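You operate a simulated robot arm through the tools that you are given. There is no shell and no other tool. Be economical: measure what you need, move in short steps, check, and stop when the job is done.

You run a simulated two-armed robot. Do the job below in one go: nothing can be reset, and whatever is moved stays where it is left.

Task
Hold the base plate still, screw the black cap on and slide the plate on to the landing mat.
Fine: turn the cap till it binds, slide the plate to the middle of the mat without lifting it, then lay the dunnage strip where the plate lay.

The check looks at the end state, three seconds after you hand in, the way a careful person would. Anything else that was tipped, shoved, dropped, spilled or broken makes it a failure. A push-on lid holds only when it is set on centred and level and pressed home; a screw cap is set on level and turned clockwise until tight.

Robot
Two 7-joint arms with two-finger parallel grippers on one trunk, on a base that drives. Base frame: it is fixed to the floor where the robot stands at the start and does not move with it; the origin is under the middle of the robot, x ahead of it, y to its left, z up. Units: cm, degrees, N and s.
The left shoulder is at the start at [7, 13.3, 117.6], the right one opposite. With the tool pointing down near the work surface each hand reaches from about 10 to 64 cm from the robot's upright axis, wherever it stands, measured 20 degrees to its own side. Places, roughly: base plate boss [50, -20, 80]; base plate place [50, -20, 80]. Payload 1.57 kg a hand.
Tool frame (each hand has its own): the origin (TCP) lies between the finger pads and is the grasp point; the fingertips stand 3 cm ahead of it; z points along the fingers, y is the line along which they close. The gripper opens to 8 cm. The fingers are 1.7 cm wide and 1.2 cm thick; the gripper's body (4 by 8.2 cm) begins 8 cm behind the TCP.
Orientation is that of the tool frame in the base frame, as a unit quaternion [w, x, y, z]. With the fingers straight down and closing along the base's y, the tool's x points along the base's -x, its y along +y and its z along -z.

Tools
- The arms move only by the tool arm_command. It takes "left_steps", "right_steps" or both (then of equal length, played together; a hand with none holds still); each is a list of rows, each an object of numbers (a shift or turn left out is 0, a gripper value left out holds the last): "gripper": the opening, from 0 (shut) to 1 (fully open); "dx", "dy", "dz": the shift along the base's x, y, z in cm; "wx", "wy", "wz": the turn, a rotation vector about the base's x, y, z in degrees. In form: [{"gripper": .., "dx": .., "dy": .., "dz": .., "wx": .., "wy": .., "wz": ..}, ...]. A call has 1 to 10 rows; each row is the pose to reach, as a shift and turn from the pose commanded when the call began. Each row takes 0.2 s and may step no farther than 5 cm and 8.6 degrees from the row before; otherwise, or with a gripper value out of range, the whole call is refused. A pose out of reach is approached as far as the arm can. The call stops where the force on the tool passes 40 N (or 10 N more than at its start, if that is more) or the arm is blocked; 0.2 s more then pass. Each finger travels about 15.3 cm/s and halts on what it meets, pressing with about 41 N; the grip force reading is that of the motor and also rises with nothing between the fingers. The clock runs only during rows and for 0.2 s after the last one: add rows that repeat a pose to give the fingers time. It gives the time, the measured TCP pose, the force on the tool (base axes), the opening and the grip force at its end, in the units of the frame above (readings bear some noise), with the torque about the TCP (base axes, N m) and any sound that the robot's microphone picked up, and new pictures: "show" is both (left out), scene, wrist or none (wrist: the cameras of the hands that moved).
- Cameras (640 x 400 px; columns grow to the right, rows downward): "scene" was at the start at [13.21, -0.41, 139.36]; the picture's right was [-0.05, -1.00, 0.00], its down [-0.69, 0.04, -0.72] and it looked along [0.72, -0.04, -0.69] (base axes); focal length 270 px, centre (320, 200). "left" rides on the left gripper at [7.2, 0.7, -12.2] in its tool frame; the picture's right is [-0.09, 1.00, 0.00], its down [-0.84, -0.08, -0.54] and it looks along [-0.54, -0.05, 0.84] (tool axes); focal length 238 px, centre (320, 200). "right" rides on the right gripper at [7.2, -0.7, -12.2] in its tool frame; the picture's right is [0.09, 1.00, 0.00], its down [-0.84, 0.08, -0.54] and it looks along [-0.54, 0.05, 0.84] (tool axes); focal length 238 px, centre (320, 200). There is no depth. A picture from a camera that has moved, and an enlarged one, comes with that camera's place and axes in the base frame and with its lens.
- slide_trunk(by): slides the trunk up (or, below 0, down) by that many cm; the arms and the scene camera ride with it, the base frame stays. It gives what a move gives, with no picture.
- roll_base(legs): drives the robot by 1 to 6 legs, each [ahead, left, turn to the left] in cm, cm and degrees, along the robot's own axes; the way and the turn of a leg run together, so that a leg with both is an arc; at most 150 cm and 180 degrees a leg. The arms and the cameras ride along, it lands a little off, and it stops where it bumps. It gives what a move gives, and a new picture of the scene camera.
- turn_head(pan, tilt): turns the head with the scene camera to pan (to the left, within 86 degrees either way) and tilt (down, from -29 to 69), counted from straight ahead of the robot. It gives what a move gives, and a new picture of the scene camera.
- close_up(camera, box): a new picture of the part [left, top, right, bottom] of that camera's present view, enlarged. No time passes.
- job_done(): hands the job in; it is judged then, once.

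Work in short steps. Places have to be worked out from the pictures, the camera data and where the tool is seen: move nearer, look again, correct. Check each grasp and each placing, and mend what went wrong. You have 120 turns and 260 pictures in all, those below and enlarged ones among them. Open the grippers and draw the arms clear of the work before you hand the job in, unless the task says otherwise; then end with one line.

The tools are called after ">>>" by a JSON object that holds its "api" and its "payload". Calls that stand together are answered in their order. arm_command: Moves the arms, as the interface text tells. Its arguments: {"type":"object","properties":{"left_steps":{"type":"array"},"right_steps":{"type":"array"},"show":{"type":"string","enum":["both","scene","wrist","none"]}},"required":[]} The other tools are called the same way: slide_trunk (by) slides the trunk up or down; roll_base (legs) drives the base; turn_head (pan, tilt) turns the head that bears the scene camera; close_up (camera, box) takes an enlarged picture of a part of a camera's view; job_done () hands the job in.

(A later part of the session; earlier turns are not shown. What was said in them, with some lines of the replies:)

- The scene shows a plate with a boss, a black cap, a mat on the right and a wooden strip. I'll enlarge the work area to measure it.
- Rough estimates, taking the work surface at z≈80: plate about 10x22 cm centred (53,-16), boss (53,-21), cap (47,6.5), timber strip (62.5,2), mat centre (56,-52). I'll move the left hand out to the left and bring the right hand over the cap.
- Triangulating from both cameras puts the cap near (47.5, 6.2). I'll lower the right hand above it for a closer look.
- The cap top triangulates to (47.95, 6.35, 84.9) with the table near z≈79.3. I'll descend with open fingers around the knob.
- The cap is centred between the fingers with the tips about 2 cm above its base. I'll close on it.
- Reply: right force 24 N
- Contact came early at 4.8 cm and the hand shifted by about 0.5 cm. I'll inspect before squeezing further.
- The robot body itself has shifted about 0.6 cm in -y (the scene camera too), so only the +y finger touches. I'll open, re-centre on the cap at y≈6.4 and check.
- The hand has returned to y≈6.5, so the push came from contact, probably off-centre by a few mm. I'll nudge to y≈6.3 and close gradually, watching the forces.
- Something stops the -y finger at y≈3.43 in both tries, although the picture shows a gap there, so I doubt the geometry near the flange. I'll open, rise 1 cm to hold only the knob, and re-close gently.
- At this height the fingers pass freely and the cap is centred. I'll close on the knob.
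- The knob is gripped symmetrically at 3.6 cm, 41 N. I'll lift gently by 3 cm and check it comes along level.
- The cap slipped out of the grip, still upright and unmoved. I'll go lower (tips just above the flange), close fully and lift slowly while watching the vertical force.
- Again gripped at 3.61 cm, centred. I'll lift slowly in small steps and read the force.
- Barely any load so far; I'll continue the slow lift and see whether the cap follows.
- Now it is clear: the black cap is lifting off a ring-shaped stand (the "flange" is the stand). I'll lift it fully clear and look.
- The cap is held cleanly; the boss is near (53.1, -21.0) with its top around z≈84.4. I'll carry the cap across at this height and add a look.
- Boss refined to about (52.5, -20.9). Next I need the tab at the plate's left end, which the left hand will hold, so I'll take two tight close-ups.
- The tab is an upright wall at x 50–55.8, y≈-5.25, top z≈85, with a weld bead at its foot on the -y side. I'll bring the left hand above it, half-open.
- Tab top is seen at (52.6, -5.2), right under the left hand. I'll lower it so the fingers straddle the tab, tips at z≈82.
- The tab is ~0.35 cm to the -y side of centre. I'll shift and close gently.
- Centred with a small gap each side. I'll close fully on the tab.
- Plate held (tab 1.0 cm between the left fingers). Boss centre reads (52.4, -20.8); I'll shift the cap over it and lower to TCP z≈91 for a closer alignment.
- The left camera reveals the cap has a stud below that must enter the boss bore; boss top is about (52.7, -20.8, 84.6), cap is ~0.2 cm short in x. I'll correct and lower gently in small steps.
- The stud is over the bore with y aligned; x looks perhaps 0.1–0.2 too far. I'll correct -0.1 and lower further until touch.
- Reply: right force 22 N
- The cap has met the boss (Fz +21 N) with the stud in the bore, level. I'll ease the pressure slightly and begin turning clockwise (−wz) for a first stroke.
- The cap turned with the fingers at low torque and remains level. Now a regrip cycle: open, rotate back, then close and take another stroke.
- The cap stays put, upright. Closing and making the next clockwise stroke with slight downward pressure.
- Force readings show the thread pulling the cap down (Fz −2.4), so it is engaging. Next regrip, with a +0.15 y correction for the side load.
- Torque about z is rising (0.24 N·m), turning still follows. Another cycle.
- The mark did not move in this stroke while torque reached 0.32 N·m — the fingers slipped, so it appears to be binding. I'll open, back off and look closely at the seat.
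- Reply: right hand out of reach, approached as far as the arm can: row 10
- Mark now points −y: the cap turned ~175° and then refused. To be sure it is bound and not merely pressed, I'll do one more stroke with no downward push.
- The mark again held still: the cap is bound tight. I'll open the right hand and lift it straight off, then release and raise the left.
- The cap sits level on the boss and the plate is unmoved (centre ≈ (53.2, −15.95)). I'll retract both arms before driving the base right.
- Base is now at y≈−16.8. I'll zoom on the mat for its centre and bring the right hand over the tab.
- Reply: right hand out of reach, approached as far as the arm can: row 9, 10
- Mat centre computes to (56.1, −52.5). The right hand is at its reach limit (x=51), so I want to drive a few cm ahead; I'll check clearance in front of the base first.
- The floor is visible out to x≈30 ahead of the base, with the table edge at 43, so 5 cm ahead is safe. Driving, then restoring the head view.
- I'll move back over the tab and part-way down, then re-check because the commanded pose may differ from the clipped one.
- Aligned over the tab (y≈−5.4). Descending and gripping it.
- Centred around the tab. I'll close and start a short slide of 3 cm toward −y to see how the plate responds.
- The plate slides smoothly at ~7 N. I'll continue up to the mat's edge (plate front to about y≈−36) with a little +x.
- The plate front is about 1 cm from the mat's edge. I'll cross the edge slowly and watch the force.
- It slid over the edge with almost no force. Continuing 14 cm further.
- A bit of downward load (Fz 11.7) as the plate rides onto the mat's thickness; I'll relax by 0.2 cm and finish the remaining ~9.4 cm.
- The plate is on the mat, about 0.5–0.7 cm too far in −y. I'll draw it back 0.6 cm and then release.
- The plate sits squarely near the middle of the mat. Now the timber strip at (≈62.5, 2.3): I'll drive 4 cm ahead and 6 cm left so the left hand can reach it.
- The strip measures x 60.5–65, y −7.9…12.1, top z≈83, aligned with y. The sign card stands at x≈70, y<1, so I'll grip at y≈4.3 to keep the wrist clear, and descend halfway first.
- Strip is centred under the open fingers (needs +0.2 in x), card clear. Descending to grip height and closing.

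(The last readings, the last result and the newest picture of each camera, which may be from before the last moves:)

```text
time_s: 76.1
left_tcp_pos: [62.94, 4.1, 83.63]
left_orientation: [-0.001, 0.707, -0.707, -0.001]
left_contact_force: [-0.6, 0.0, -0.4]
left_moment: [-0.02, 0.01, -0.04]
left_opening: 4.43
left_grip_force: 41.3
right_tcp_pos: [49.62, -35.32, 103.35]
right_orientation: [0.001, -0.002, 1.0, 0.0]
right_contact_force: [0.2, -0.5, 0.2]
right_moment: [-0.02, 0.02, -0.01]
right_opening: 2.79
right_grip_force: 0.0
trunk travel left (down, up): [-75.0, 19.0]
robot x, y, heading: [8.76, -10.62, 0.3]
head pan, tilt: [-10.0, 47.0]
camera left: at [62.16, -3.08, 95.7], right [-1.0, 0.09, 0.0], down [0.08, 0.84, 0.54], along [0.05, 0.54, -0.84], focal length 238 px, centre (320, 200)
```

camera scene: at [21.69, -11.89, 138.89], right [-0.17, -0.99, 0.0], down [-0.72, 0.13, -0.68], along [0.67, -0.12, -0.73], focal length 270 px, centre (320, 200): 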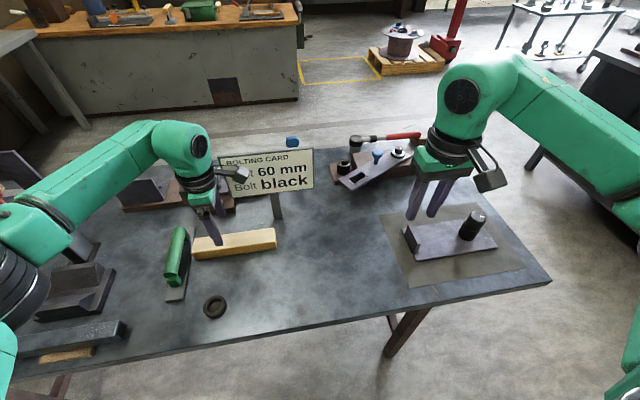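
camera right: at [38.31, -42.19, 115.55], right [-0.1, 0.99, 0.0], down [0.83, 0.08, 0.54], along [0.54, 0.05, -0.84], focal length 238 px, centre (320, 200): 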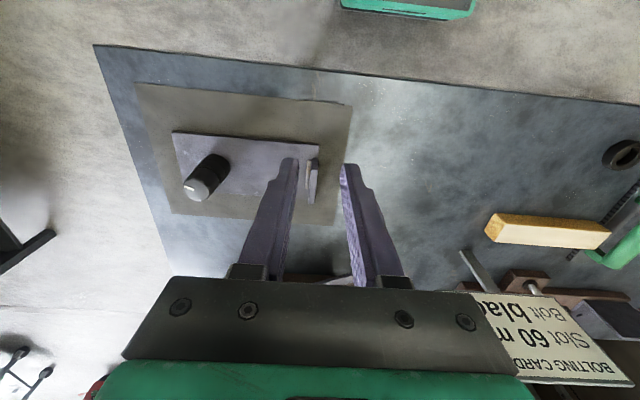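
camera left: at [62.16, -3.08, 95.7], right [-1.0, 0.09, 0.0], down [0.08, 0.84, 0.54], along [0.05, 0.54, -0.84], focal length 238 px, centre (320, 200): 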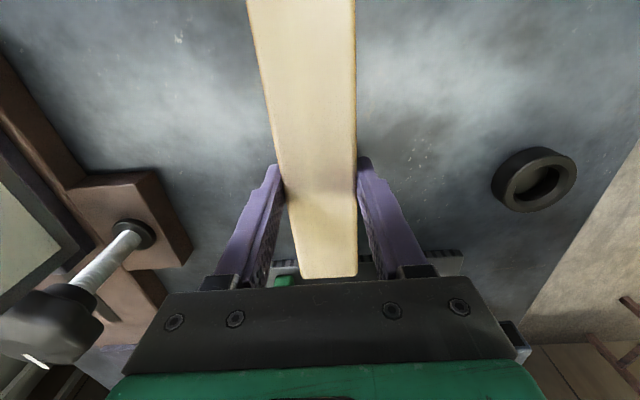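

Gripped at 4.43 cm. I'll lift 4 cm straight up and check it hangs level.

>>> {"api": "arm_command", "payload": {"left_steps": [{"dz": 0.5}, {"dz": 1.5}, {"dz": 3}, {"dz": 4.5}, {"dz": 4.5}], "show": "scene"}}

>>> {"api": "close_up", "payload": {"camera": "scene", "box": [140, 150, 320, 290]}}

```text
time_s: 77.3
left_tcp_pos: [62.72, 4.29, 88.16]
left_orientation: [0.0, 0.707, -0.707, 0.0]
left_contact_force: [-0.4, 0.0, -1.1]
left_moment: [0.01, 0.03, 0.06]
left_opening: 4.42
left_grip_force: 40.8
right_tcp_pos: [49.57, -35.34, 103.31]
right_orientation: [0.001, -0.001, 1.0, 0.001]
right_contact_force: [0.3, -0.2, 0.1]
right_moment: [-0.01, 0.03, 0.01]
right_opening: 2.81
right_grip_force: 0.1
trunk travel left (down, up): [-75.0, 19.0]
robot x, y, heading: [9.06, -10.4, 0.2]
head pan, tilt: [-10.0, 47.0]
camera scene: at [21.77, -11.87, 138.88], right [-0.17, -0.99, 0.0], down [-0.72, 0.13, -0.68], along [0.67, -0.12, -0.73], focal length 270 px, centre (320, 200)
```

scene: 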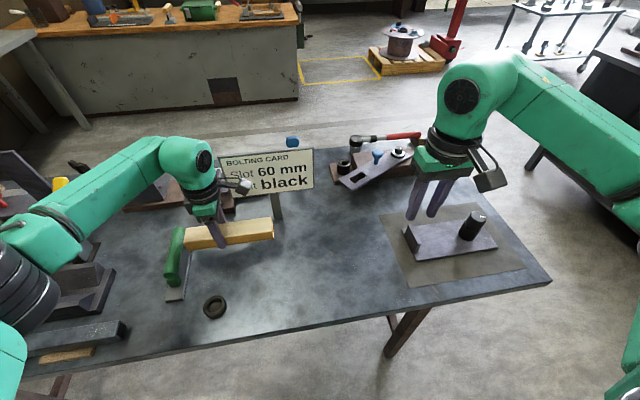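

```text
2.86 times, centred on (230, 220) of scene
camera zoom: at [21.77, -11.87, 138.88], right [-0.17, -0.99, 0.0], down [-0.72, 0.13, -0.68], along [0.67, -0.12, -0.73], focal length 770 px, centre (577, 143)
```

zoom: 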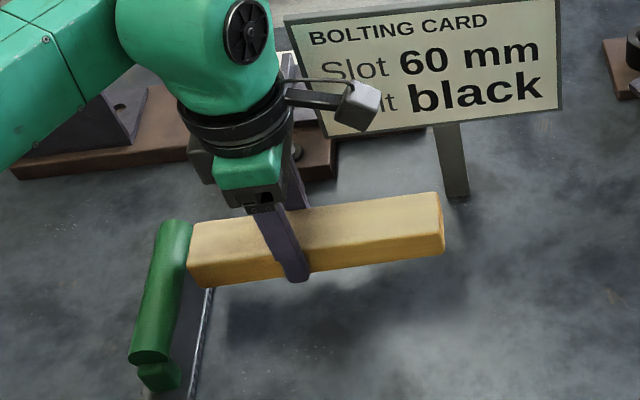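

Held level and free. I'll raise a bit more and carry it toward the old plate place (TCP target (53.2, −13.9)).

>>> {"api": "arm_command", "payload": {"left_steps": [{"dz": 3, "dy": -0.5}, {"dz": 4, "dx": -1.5, "dy": -2.5}, {"dz": 4, "dx": -3.5, "dy": -5}, {"dz": 4, "dx": -5.5, "dy": -8}, {"dz": 4, "dx": -7.5, "dy": -11.5}, {"dz": 3, "dx": -9, "dy": -15}, {"dz": 1, "dx": -9.5, "dy": -18.2}, {"dz": -1.5, "dx": -9.5, "dy": -18.2}, {"dz": -1.5, "dx": -9.5, "dy": -18.2}], "show": "both"}}

>>> {"api": "close_up", "payload": {"camera": "scene", "box": [200, 180, 400, 310]}}

```text
time_s: 79.3
left_tcp_pos: [53.17, -13.68, 86.6]
left_orientation: [0.0, 0.708, -0.706, -0.001]
left_contact_force: [-0.5, 0.2, -2.2]
left_moment: [0.05, -0.01, 0.01]
left_opening: 4.43
left_grip_force: 41.5
right_tcp_pos: [49.65, -35.33, 103.44]
right_orientation: [0.001, -0.003, 1.0, 0.001]
right_contact_force: [-0.1, 0.0, -1.0]
right_moment: [0.01, 0.02, -0.02]
right_opening: 2.78
right_grip_force: 0.0
trunk travel left (down, up): [-75.0, 19.0]
robot x, y, heading: [8.97, -10.45, 0.2]
head pan, tilt: [-10.0, 47.0]
camera scene: at [21.72, -11.88, 138.88], right [-0.17, -0.99, 0.0], down [-0.72, 0.13, -0.68], along [0.67, -0.12, -0.73], focal length 270 px, centre (320, 200)
camera left: at [52.44, -21.07, 98.75], right [-1.0, 0.09, 0.0], down [0.07, 0.84, 0.54], along [0.05, 0.54, -0.84], focal length 238 px, centre (320, 200)
```

scene: 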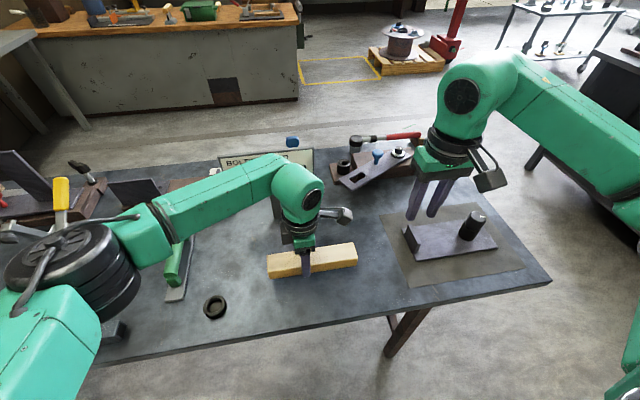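
left: 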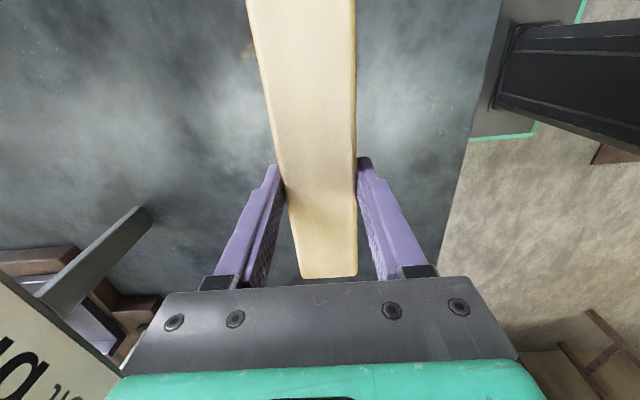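

```text
3.08 times, centred on (300, 245) of scene
camera zoom: at [21.72, -11.88, 138.88], right [-0.17, -0.99, 0.0], down [-0.72, 0.13, -0.68], along [0.67, -0.12, -0.73], focal length 830 px, centre (382, 62)
```

zoom: 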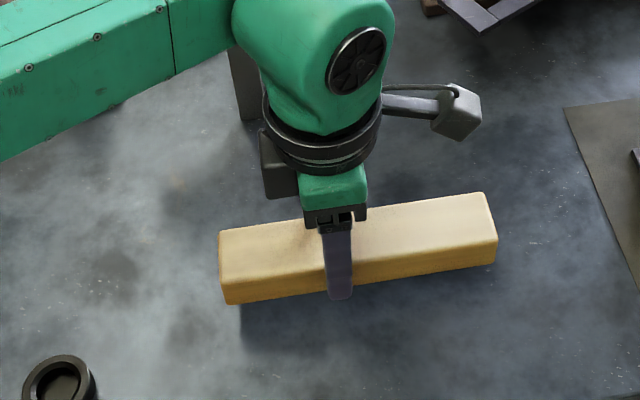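

In place above the old plate position and level. Lowering gently until it touches the table.

>>> {"api": "arm_command", "payload": {"left_steps": [{"dz": -1, "dy": -0.2}, {"dz": -2, "dy": -0.2}, {"dz": -2.6, "dy": -0.2}, {"dz": -2.9, "dy": -0.2}, {"dz": -3.1, "dy": -0.2}, {"dz": -3.1, "dy": -0.2}], "show": "none"}}

>>> {"api": "close_up", "payload": {"camera": "scene", "box": [200, 180, 400, 310]}}

```text
time_s: 80.7
left_tcp_pos: [53.14, -14.11, 83.64]
left_orientation: [-0.001, 0.708, -0.707, 0.001]
left_contact_force: [1.1, -1.0, 5.9]
left_moment: [0.28, 0.07, -0.12]
left_opening: 4.42
left_grip_force: 41.0
right_tcp_pos: [49.56, -35.3, 103.28]
right_orientation: [0.001, -0.002, 1.0, 0.001]
right_contact_force: [-0.3, 0.1, 0.0]
right_moment: [0.02, 0.0, 0.02]
right_opening: 2.79
right_grip_force: 0.0
trunk travel left (down, up): [-75.0, 19.0]
robot x, y, heading: [8.5, -10.71, 0.1]
head pan, tilt: [-10.0, 47.0]
```

```text
3.08 times, centred on (300, 245) of scene
camera zoom: at [21.68, -11.89, 138.9], right [-0.17, -0.99, 0.0], down [-0.72, 0.13, -0.68], along [0.67, -0.12, -0.73], focal length 830 px, centre (382, 62)
```

zoom: 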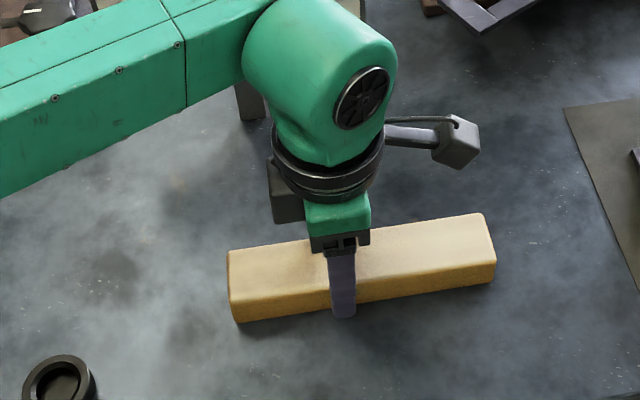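

It rests on the table (Fz 6 N, z as at pick-up). Opening and lifting the hand straight off.

>>> {"api": "arm_command", "payload": {"left_steps": [{"gripper": 0.7, "dz": 0.05}, {"gripper": 0.75, "dz": 0.1}, {"dz": 3}, {"dz": 7}, {"dz": 12}, {"dz": 17}, {"dz": 20, "dx": -3, "wz": -8}, {"dz": 22, "dx": -6, "dy": 3, "wz": -16}, {"dz": 24, "dx": -9, "dy": 6, "wz": -24}, {"dz": 25, "dx": -12, "dy": 10, "wz": -32}], "right_steps": [{}, {}, {"dz": 2}, {"dz": 4}, {"dz": 6, "dx": -2}, {"dz": 8, "dx": -4}, {"dz": 9, "dx": -6}, {"dz": 10, "dx": -8}, {"dz": 10, "dx": -10}, {"dz": 10, "dx": -11}], "show": "scene"}}

>>> {"api": "close_up", "payload": {"camera": "scene", "box": [200, 180, 400, 310]}}

>>> {"api": "close_up", "payload": {"camera": "scene", "box": [360, 180, 560, 310]}}

```text
refused: row 10 steps farther than a row can; nothing moved
```

```text
3.08 times, centred on (300, 245) of scene
camera zoom: at [21.68, -11.89, 138.9], right [-0.17, -0.99, 0.0], down [-0.72, 0.13, -0.68], along [0.67, -0.12, -0.73], focal length 830 px, centre (382, 62)
```

zoom: 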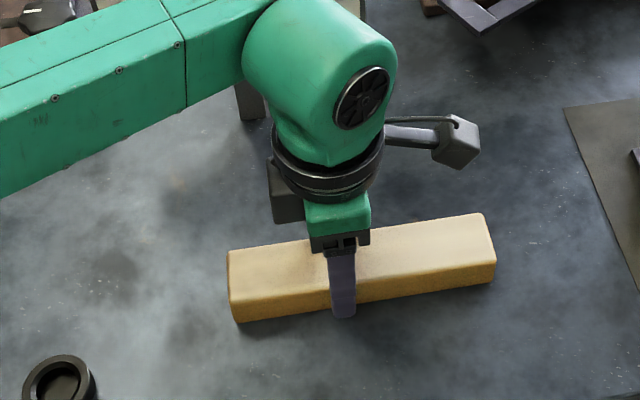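

```text
3.08 times, centred on (460, 245) of scene
camera zoom: at [21.68, -11.89, 138.9], right [-0.17, -0.99, 0.0], down [-0.72, 0.13, -0.68], along [0.67, -0.12, -0.73], focal length 830 px, centre (-111, 62)
```

zoom: 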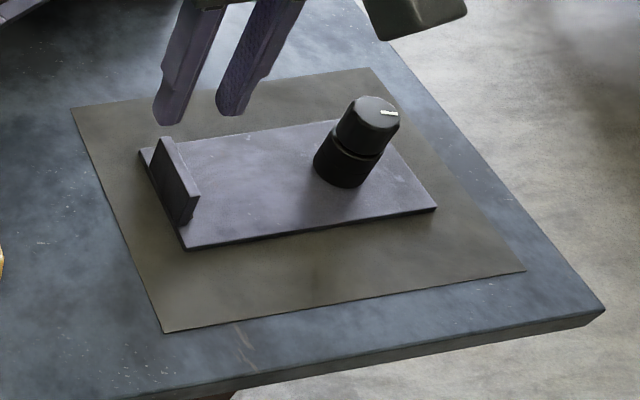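

The last step was refused for one over-long row; nothing moved. I'll repeat it with shorter rows.

>>> {"api": "arm_command", "payload": {"left_steps": [{"gripper": 0.7, "dz": 0.05}, {"gripper": 0.75, "dz": 0.1}, {"dz": 3}, {"dz": 7}, {"dz": 11.5}, {"dz": 16}, {"dz": 19, "dx": -3}, {"dz": 21, "dx": -6, "dy": 2.5}, {"dz": 22, "dx": -9, "dy": 5.5}, {"dz": 23, "dx": -12, "dy": 8.5}], "right_steps": [{}, {}, {"dz": 2}, {"dz": 4}, {"dz": 6, "dx": -2}, {"dz": 8, "dx": -4}, {"dz": 9, "dx": -6}, {"dz": 10, "dx": -8}, {"dz": 10, "dx": -10}, {"dz": 10, "dx": -11}], "show": "scene"}}

>>> {"api": "close_up", "payload": {"camera": "scene", "box": [200, 180, 400, 310]}}

>>> {"api": "close_up", "payload": {"camera": "scene", "box": [360, 180, 560, 310]}}

```text
time_s: 82.9
left_tcp_pos: [41.02, -5.62, 106.44]
left_orientation: [-0.001, 0.708, -0.707, 0.0]
left_contact_force: [-0.6, 0.1, -0.4]
left_moment: [0.0, -0.03, 0.02]
left_opening: 6.01
left_grip_force: 0.1
right_tcp_pos: [38.34, -35.31, 113.43]
right_orientation: [0.001, -0.002, 1.0, 0.0]
right_contact_force: [-0.5, 0.0, -0.9]
right_moment: [-0.04, -0.04, 0.05]
right_opening: 2.83
right_grip_force: 0.0
trunk travel left (down, up): [-75.0, 19.0]
robot x, y, heading: [8.88, -10.37, 0.1]
head pan, tilt: [-10.0, 47.0]
camera scene: at [21.53, -11.73, 138.9], right [-0.17, -0.99, 0.0], down [-0.72, 0.12, -0.68], along [0.67, -0.12, -0.73], focal length 270 px, centre (320, 200)
```

scene: 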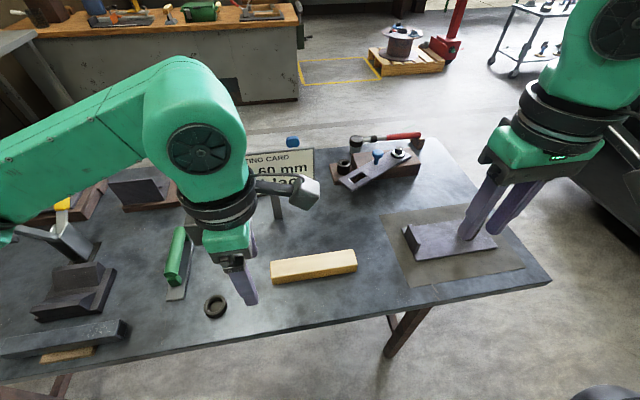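

```text
3.08 times, centred on (300, 245) of scene
camera zoom: at [21.53, -11.73, 138.9], right [-0.17, -0.99, 0.0], down [-0.72, 0.12, -0.68], along [0.67, -0.12, -0.73], focal length 830 px, centre (382, 62)
```

zoom: 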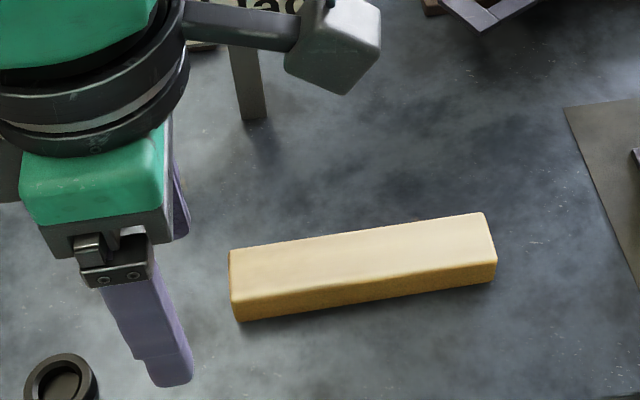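

```text
3.08 times, centred on (460, 245) of scene
camera zoom: at [21.53, -11.73, 138.9], right [-0.17, -0.99, 0.0], down [-0.72, 0.12, -0.68], along [0.67, -0.12, -0.73], focal length 830 px, centre (-111, 62)
```

zoom: 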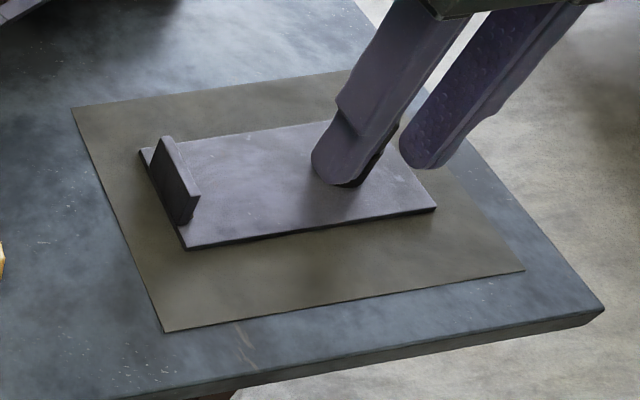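

The strip lies flat where the plate lay. The plate, with its cap tight and level, is in the middle of the mat, and both hands are open and clear, so I'm handing in.

>>> {"api": "job_done", "payload": {}}

```text
The job is handed in.
```

I held the plate still while I screwed on the black cap until it bound. I then slid the plate to within about half a centimetre of the mat's middle without lifting it, laid the dunnage strip where the plate had been, and drew both arms clear.
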